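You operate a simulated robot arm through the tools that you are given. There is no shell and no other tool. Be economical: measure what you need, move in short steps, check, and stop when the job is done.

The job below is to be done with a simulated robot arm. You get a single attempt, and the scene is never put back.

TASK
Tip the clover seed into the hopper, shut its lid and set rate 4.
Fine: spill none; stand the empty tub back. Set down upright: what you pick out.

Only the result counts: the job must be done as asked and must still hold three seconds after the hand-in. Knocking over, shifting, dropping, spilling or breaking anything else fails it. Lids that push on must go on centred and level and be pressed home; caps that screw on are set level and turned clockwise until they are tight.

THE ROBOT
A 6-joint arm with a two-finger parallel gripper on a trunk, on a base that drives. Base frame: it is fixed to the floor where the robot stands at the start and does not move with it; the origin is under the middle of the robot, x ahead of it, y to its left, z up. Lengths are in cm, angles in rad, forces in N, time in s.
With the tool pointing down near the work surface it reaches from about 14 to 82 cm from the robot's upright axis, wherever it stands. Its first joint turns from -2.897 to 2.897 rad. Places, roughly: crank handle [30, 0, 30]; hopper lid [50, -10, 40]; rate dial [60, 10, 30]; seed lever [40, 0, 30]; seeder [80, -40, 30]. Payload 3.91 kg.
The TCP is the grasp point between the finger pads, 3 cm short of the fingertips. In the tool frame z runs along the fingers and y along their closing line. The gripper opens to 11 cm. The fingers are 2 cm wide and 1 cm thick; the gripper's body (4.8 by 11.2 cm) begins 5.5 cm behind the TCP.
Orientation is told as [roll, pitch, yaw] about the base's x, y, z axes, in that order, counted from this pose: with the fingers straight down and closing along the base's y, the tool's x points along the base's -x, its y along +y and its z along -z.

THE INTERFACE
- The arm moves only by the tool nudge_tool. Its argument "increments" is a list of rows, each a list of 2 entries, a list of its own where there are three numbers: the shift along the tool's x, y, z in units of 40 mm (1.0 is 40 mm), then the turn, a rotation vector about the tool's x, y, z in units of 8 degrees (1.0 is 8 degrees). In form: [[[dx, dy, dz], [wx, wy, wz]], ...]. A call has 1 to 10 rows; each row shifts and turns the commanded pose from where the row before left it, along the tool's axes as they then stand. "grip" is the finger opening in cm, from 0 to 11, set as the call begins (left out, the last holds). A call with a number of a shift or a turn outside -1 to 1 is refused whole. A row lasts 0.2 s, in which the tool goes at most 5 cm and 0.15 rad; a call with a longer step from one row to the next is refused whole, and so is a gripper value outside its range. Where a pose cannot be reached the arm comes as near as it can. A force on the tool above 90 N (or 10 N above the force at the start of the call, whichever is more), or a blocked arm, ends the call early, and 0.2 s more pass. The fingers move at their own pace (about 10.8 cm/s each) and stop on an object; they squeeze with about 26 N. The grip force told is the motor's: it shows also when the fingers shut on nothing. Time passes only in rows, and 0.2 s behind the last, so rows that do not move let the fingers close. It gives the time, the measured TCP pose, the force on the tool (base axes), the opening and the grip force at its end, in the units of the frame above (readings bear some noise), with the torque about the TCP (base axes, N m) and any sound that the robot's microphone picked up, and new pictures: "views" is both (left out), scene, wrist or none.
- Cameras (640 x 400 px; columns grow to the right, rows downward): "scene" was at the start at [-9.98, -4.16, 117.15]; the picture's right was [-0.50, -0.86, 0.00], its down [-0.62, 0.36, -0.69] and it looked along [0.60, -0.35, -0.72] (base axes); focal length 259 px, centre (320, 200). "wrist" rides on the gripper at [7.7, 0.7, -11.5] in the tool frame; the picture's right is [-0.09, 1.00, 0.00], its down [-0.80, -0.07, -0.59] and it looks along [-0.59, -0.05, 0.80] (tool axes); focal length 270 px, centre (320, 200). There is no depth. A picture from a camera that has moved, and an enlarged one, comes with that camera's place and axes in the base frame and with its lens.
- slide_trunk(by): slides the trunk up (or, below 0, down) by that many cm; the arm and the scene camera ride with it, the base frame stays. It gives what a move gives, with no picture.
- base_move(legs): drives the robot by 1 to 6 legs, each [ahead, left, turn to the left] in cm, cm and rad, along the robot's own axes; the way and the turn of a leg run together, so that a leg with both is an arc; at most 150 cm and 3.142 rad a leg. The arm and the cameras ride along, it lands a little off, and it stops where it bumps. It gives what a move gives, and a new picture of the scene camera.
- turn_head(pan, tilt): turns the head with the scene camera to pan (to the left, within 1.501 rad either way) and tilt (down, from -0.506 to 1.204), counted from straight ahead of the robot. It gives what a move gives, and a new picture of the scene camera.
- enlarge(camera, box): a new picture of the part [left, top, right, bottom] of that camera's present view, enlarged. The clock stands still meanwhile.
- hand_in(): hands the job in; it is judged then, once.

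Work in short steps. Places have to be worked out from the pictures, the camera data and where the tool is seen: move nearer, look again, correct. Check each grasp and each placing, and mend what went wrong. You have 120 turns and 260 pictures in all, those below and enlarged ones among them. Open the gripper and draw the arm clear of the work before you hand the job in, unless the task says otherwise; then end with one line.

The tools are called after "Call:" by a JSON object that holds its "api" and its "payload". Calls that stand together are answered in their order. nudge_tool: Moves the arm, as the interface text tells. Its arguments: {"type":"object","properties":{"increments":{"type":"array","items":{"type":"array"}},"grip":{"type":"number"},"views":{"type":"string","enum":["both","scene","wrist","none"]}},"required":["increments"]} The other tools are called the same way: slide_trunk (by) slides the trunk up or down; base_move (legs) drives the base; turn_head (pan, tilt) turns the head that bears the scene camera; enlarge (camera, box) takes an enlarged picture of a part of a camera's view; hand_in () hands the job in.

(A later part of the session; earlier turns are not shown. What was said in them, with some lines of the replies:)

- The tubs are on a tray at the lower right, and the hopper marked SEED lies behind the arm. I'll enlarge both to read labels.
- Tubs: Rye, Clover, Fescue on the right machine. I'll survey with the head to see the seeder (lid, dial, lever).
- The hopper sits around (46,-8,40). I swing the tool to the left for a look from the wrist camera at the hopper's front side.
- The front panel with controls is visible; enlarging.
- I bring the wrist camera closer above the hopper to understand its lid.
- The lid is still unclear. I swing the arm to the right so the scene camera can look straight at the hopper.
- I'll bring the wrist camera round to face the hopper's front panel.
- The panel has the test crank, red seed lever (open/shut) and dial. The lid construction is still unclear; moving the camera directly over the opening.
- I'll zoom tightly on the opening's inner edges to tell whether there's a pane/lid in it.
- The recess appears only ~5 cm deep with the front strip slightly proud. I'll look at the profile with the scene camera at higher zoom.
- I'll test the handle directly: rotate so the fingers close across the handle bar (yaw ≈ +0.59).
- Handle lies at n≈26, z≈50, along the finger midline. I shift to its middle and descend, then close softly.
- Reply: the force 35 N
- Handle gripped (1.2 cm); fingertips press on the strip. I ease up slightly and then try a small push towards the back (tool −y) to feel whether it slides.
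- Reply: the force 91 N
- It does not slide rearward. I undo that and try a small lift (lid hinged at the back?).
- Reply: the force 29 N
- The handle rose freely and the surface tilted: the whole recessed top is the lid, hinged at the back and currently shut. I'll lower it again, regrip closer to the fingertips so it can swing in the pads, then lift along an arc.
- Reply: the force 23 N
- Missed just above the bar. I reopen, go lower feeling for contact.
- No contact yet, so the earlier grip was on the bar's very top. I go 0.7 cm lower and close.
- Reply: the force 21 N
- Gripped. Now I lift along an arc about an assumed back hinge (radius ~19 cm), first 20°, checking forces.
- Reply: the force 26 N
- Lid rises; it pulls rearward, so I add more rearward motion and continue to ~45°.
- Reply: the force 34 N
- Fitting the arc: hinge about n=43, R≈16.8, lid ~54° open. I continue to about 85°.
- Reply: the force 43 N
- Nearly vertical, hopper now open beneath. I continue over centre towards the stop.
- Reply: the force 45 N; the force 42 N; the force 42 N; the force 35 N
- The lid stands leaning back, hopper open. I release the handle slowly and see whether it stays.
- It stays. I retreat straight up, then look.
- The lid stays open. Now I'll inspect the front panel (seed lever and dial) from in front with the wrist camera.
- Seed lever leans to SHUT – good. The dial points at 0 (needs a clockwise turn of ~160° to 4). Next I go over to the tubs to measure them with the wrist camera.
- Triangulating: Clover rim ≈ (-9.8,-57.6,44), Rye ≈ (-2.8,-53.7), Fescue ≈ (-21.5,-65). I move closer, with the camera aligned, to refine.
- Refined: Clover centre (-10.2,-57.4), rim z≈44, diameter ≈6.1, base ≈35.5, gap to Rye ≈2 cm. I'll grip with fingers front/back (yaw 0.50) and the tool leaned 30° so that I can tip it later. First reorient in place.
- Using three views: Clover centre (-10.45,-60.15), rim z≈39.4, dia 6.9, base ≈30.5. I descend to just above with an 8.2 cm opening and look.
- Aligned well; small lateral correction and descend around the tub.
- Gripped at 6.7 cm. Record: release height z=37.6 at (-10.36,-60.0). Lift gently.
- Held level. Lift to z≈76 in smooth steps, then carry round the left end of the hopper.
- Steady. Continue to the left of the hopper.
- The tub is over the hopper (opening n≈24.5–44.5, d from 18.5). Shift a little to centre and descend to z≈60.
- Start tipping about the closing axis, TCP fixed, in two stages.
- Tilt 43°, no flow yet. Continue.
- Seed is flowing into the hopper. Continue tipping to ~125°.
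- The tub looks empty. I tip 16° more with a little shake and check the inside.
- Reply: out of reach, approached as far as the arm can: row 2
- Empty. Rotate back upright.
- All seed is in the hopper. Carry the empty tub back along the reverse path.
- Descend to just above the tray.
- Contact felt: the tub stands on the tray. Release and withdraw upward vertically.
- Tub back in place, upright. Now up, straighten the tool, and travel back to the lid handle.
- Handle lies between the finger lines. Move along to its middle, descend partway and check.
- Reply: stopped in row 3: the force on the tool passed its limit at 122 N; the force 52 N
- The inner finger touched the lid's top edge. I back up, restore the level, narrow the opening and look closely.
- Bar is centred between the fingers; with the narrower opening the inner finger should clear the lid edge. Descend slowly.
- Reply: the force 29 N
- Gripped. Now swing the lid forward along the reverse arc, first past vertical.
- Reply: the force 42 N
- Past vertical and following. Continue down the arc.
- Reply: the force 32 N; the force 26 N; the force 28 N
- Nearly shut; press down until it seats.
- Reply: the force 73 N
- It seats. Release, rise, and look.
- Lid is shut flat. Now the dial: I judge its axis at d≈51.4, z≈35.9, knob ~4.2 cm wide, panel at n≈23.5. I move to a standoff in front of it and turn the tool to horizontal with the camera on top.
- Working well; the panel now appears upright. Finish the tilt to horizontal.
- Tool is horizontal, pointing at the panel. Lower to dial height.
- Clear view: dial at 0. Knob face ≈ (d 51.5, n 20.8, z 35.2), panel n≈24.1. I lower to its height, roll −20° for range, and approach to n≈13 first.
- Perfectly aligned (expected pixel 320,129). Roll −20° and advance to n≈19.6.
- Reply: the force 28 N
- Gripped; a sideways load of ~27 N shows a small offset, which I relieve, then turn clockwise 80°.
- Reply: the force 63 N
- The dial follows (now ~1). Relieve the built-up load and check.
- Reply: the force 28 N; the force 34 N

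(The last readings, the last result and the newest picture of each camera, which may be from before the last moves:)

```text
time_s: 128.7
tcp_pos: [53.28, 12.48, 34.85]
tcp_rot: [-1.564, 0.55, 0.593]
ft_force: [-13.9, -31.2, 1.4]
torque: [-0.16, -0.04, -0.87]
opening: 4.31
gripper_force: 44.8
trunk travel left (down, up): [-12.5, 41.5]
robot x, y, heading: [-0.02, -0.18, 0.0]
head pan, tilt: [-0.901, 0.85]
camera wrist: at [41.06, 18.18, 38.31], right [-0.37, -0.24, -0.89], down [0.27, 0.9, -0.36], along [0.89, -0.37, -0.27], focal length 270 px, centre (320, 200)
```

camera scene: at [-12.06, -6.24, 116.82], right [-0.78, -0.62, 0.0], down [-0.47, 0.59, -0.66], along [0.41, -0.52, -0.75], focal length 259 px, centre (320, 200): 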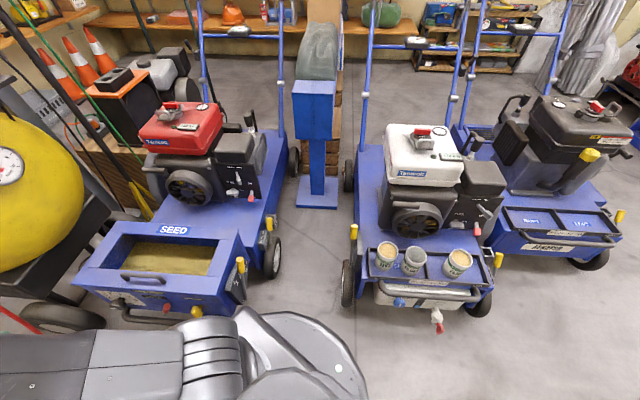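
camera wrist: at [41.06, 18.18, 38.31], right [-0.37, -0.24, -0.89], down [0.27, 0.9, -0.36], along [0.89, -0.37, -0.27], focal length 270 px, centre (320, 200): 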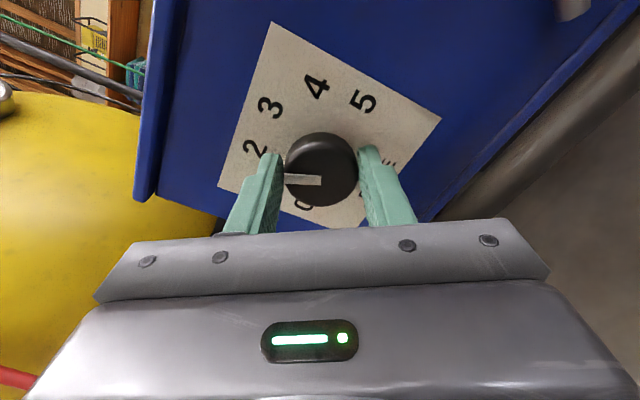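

At 2 now. Continue.

Call:
{"api": "nudge_tool", "payload": {"increments": [[[0, 0.04, -0.03], [0, 0, 0.9]], [[0, 0, 0], [0, 0, 0.9]], [[0, 0, 0], [0, 0, 0.9]], [[0, 0, 0], [0, 0, 0.9]], [[0, 0, 0], [0, 0, 0.9]]], "views": "both"}}

```text
time_s: 129.9
tcp_pos: [53.26, 12.75, 34.41]
tcp_rot: [-1.565, -0.076, 0.591]
ft_force: [-15.4, -25.1, -32.7]
torque: [0.53, 0.48, -0.63]
opening: 4.25
gripper_force: 44.6
trunk travel left (down, up): [-12.5, 41.5]
robot x, y, heading: [0.38, -0.0, 0.001]
head pan, tilt: [-0.901, 0.85]
camera scene: at [-11.89, -6.24, 116.8], right [-0.78, -0.62, 0.0], down [-0.47, 0.59, -0.66], along [0.41, -0.52, -0.75], focal length 259 px, centre (320, 200)
camera wrist: at [40.34, 17.95, 33.35], right [0.13, 0.1, -0.99], down [0.33, 0.94, 0.13], along [0.94, -0.34, 0.09], focal length 270 px, centre (320, 200)
```

scene: 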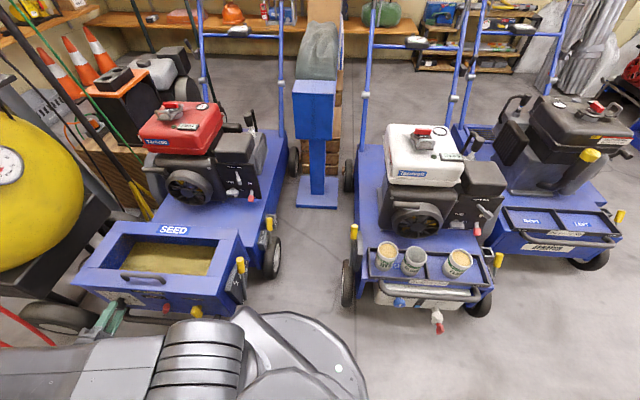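
wrist: 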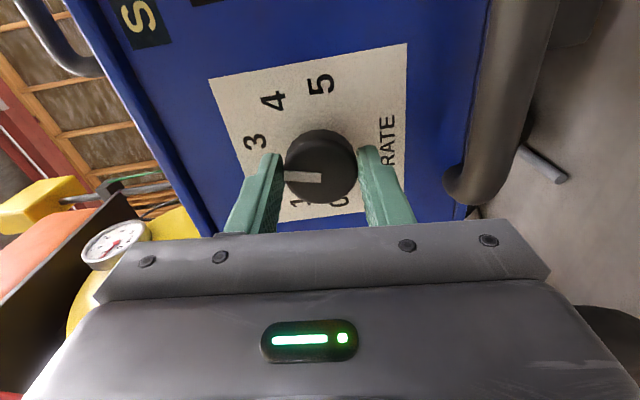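

Just before 3. Relieve and continue.

Call:
{"api": "nudge_tool", "payload": {"increments": [[[0, 0.08, -0.04], [0, 0, 0.6]], [[0, 0, 0], [0, 0, 0.8]], [[0, 0, 0], [0, 0, 0.8]], [[0, 0, 0], [0, 0, 0.8]], [[0, 0, 0], [0, 0, 0.8]], [[0, 0, 0], [0, 0, 0.6]]], "views": "wrist"}}

```text
time_s: 131.3
tcp_pos: [53.3, 13.07, 34.53]
tcp_rot: [-1.567, -0.694, 0.597]
ft_force: [28.5, -2.3, -2.0]
torque: [-0.41, -0.26, 1.05]
opening: 4.19
gripper_force: 44.9
trunk travel left (down, up): [-12.5, 41.5]
robot x, y, heading: [0.34, -0.13, 0.0]
head pan, tilt: [-0.901, 0.85]
camera wrist: at [42.23, 19.51, 29.1], right [0.58, 0.4, -0.71], down [0.14, 0.81, 0.57], along [0.8, -0.43, 0.42], focal length 270 px, centre (320, 200)
```

wrist: 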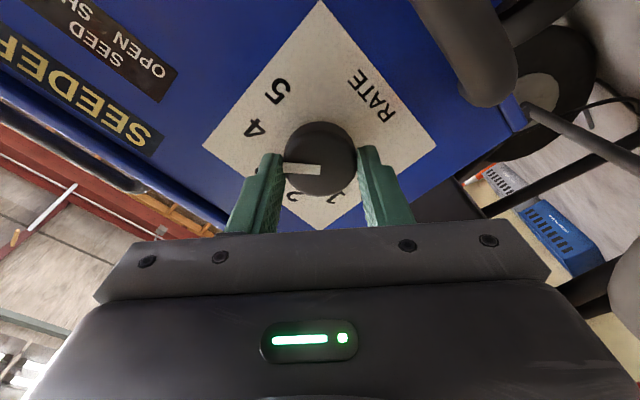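

Pointer is between 3 and 4, about 19° short of 4. Turn the rest, then release and check.

Call:
{"api": "nudge_tool", "payload": {"increments": [[[0, -0.05, 0], [0, 0, 0.6]], [[0, 0, 0], [0, 0, 0.7]], [[0, 0, 0], [0, 0, 0.7]], [[0, 0, 0], [0, 0, 0.4]], [[0, 0, 0], [0, 0, 0]]], "views": "wrist"}}

```text
time_s: 132.5
tcp_pos: [53.29, 13.14, 34.48]
tcp_rot: [-1.563, -1.028, 0.593]
ft_force: [51.3, 10.1, -7.1]
torque: [0.29, 0.24, 1.03]
opening: 4.18
gripper_force: 44.9
trunk travel left (down, up): [-12.5, 41.5]
robot x, y, heading: [0.28, 0.37, -0.001]
head pan, tilt: [-0.901, 0.85]
camera wrist: at [43.89, 20.69, 27.6], right [0.74, 0.51, -0.44], down [-0.04, 0.69, 0.72], along [0.67, -0.52, 0.53], focal length 270 px, centre (320, 200)
```

wrist: 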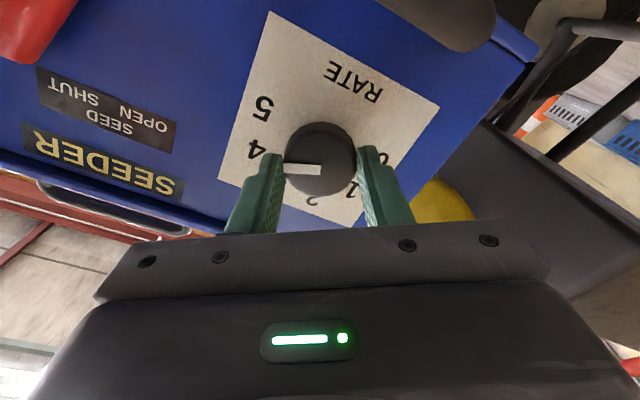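

Pointer lines up with 4. Release, back off and look.

Call:
{"api": "nudge_tool", "payload": {"increments": [[[0, -0.1, 0], [0, 0, 0]], [[0, 0, 0], [0, 0, 0]], [[0, 0, 0], [0, 0, 0]]], "views": "none", "grip": 6.4}}

Call:
{"api": "nudge_tool", "payload": {"increments": [[[0, 0, -0.4], [0, 0, 0]], [[0, 0, -0.7], [0, 0, 0]], [[0, 0, -0.7], [0, 0, 0]], [[0, 0, -0.7], [0, 0, -1]], [[0, 0, -0.7], [0, 0, -1]], [[0, 0, -0.7], [0, 0, -1]], [[0, 0, -0.2], [0, 0, -1]], [[0, 0, 0], [0, 0, -1]], [[0, 0, 0], [0, 0, -1]], [[0, 0, 0], [0, 0, -1]]], "views": "none"}}

Call:
{"api": "nudge_tool", "payload": {"increments": [[[0, 0, 0], [0, 0, -1]], [[0, 0, 0], [0, 0, -1]], [[0, 0, 0], [0, 0, -1]], [[0, 0, 0], [0, 0, -1]], [[0, 0, 0], [0, 0, -1]], [[0, 0, 0], [0, 0, -1]], [[0, 0, 0], [0, 0, -1]], [[0, 0, 0], [0, 0, -1]], [[0.5, 0, 0], [0, 0, -1]], [[0.5, 0, 0], [0, 0, -1]]], "views": "wrist"}}

```text
time_s: 133.3
tcp_pos: [52.8, 12.53, 34.74]
tcp_rot: [-1.564, -1.026, 0.59]
ft_force: [-0.5, 0.3, 0.2]
torque: [-0.01, -0.02, -0.01]
opening: 6.43
gripper_force: 0.0
trunk travel left (down, up): [-12.5, 41.5]
robot x, y, heading: [-0.05, -0.13, -0.004]
head pan, tilt: [-0.901, 0.85]
```

```text
time_s: 135.5
tcp_pos: [43.78, 26.19, 34.87]
tcp_rot: [-1.568, -0.045, 0.596]
ft_force: [-0.7, -0.6, -0.6]
torque: [0.0, -0.01, -0.01]
opening: 6.44
gripper_force: 0.1
trunk travel left (down, up): [-12.5, 41.5]
robot x, y, heading: [-0.03, 0.15, 0.007]
head pan, tilt: [-0.901, 0.85]
```

```text
time_s: 137.7
tcp_pos: [42.33, 25.26, 38.51]
tcp_rot: [-1.554, 1.349, 0.611]
ft_force: [1.0, 1.0, 0.4]
torque: [-0.05, 0.03, 0.0]
opening: 6.42
gripper_force: 0.1
trunk travel left (down, up): [-12.5, 41.5]
robot x, y, heading: [0.25, -0.05, -0.001]
head pan, tilt: [-0.901, 0.85]
camera wrist: at [33.85, 33.46, 45.92], right [-0.79, -0.53, -0.3], down [-0.13, 0.63, -0.76], along [0.6, -0.56, -0.57], focal length 270 px, centre (320, 200)
```

wrist: 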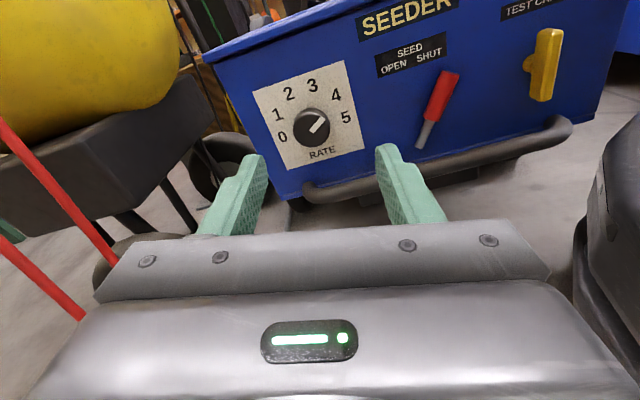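

Call:
{"api": "enlarge", "payload": {"camera": "wrist", "box": [245, 55, 375, 175]}}

```text
3.33 times, centred on (310, 115) of wrist
camera zoom: at [33.85, 33.46, 45.92], right [-0.79, -0.53, -0.3], down [-0.13, 0.63, -0.76], along [0.6, -0.56, -0.57], focal length 901 px, centre (353, 483)
```

zoom: 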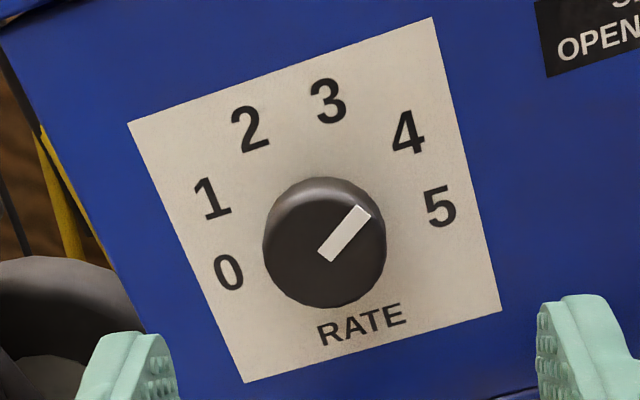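

Pointer is close to 4, but I want a straight-on look to judge exactly: tilt the camera to look perpendicular to the panel.

Call:
{"api": "nudge_tool", "payload": {"increments": [[[0, -0.57, 0], [0, 0, -1]], [[-0.5, 0, 0], [0, 0, -0.5]], [[-0.5, 0, 0], [0, 1, 0]], [[-0.4, 0, 0], [0, 1, 0]], [[0, 0, 0], [0, 1, 0]], [[0, 0, 0], [0, 0.5, 0]]], "views": "none", "grip": 9}}

Call:
{"api": "enlarge", "payload": {"camera": "wrist", "box": [200, 20, 440, 240]}}

```text
time_s: 139.1
tcp_pos: [44.43, 26.44, 33.44]
tcp_rot: [-3.103, 1.222, -0.941]
ft_force: [-0.1, -0.5, -0.6]
torque: [-0.01, 0.01, 0.03]
opening: 9.01
gripper_force: 0.0
out of reach, approached as far as the arm can: row 5, 6
trunk travel left (down, up): [-12.5, 41.5]
robot x, y, heading: [-0.21, -0.32, -0.003]
head pan, tilt: [-0.901, 0.85]
```

```text
1.82 times, centred on (320, 130) of wrist
camera zoom: at [36.24, 37.15, 36.76], right [-0.81, -0.58, -0.1], down [-0.09, 0.28, -0.95], along [0.58, -0.76, -0.28], focal length 491 px, centre (320, 327)
```

zoom: 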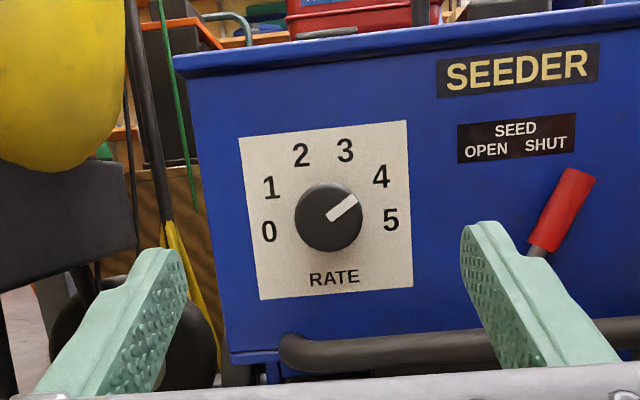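

Call:
{"api": "enlarge", "payload": {"camera": "wrist", "box": [320, 80, 436, 190]}}

Call:
{"api": "enlarge", "payload": {"camera": "wrist", "box": [320, 80, 436, 190]}}

```text
3.64 times, centred on (378, 135) of wrist
camera zoom: at [36.24, 37.15, 36.76], right [-0.81, -0.58, -0.1], down [-0.09, 0.28, -0.95], along [0.58, -0.76, -0.28], focal length 983 px, centre (109, 436)
```

zoom: 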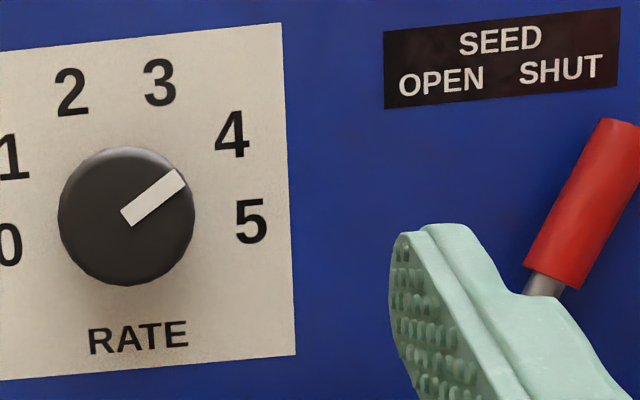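

```text
3.64 times, centred on (378, 135) of wrist
camera zoom: at [36.24, 37.15, 36.76], right [-0.81, -0.58, -0.1], down [-0.09, 0.28, -0.95], along [0.58, -0.76, -0.28], focal length 983 px, centre (109, 436)
```

zoom: 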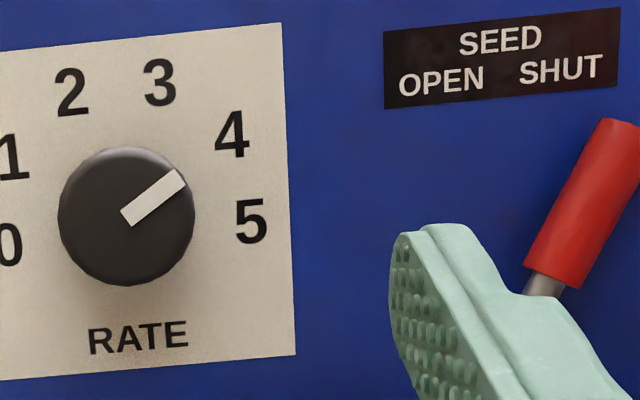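

The pointer reads 4 (≈58° where the 4 sits at ≈60°), the lever is still SHUT. I draw the arm clear and take a last scene look.

Call:
{"api": "nudge_tool", "payload": {"increments": [[[0, 0, 0], [0, -1, 0]], [[0, 0, -0.5], [0, -1, 0]], [[0, 0, -0.8], [0, -1, 0]], [[0.8, 0, -0.5], [0, 0, 0]], [[1, 0, 0], [0, 0, 0]], [[1, 0, 0], [0, 0, 0]], [[1, 0, 0], [0, 0, 0]], [[1, 0, 0], [0, 0, 0]]], "views": "both", "grip": 11}}

Call:
{"api": "enlarge", "payload": {"camera": "scene", "box": [340, 220, 520, 330]}}

Call:
{"api": "enlarge", "payload": {"camera": "scene", "box": [60, 200, 270, 330]}}

```text
time_s: 140.9
tcp_pos: [40.92, 31.04, 51.96]
tcp_rot: [-0.169, 1.496, 1.999]
ft_force: [0.3, -0.7, 0.6]
torque: [0.0, -0.03, 0.01]
opening: 11.02
gripper_force: 0.0
trunk travel left (down, up): [-12.5, 41.5]
robot x, y, heading: [-0.09, -0.21, -0.002]
head pan, tilt: [-0.901, 0.85]
camera scene: at [-12.04, -6.18, 116.81], right [-0.78, -0.62, 0.0], down [-0.47, 0.59, -0.66], along [0.41, -0.52, -0.75], focal length 259 px, centre (320, 200)
camera wrist: at [34.03, 39.78, 60.46], right [-0.83, -0.55, -0.1], down [-0.3, 0.58, -0.75], along [0.48, -0.59, -0.65], focal length 270 px, centre (320, 200)
```

scene: 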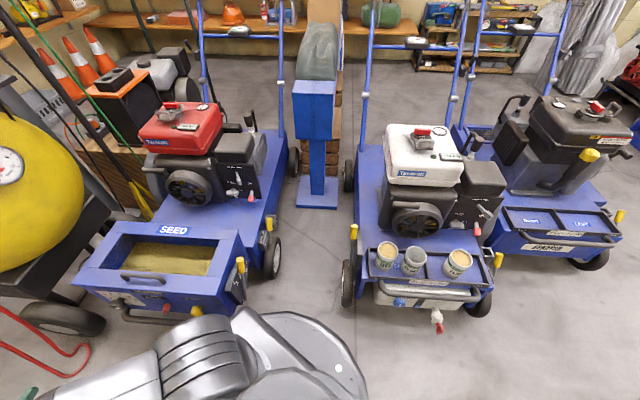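
wrist: 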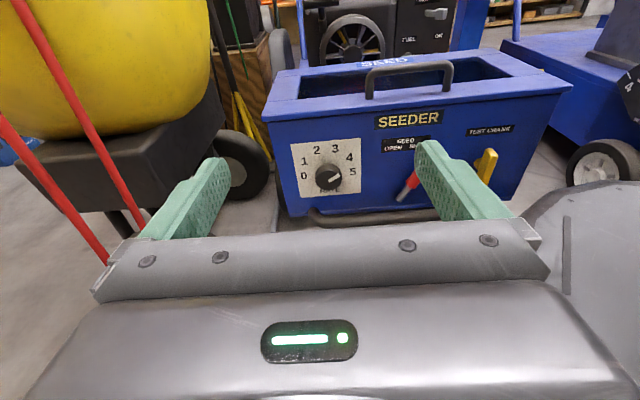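

```text
3.56 times, centred on (430, 275) of scene
camera zoom: at [-12.04, -6.18, 116.81], right [-0.78, -0.62, 0.0], down [-0.47, 0.59, -0.66], along [0.41, -0.52, -0.75], focal length 920 px, centre (-71, -67)
```

zoom: 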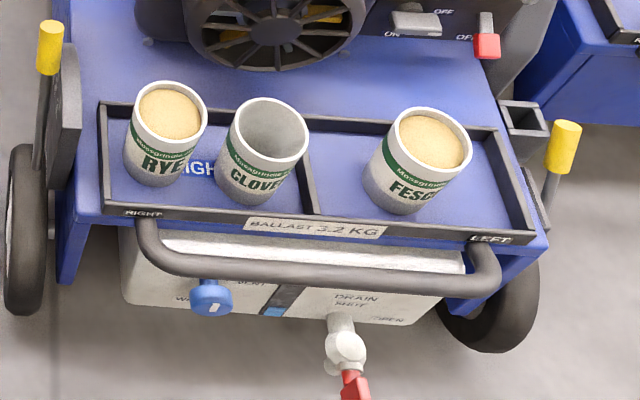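

```text
3.05 times, centred on (165, 265) of scene
camera zoom: at [-12.04, -6.18, 116.81], right [-0.78, -0.62, 0.0], down [-0.47, 0.59, -0.66], along [0.41, -0.52, -0.75], focal length 788 px, centre (792, 2)
```

zoom: 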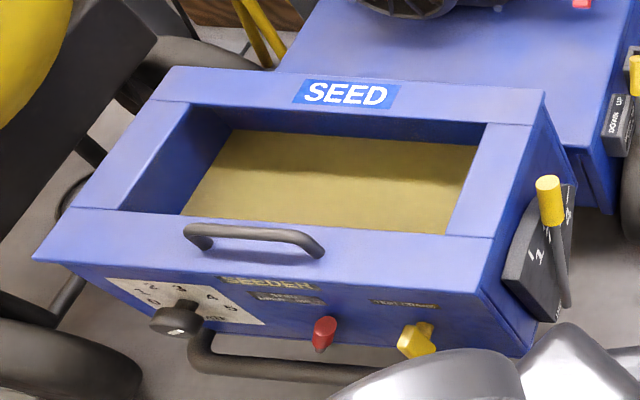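

Everything is in order: lid shut, seed in the hopper, rate at 4, the empty clover tub standing upright in its place, and the arm clear. Handing in.

Call:
{"api": "hand_in", "payload": {}}

```text
The job is handed in.
```

The clover seed is in the hopper with no spill seen, the lid is shut, the rate dial reads 4 (the pointer is within a few degrees of the mark), and the empty tub stands upright in its place on the tray.
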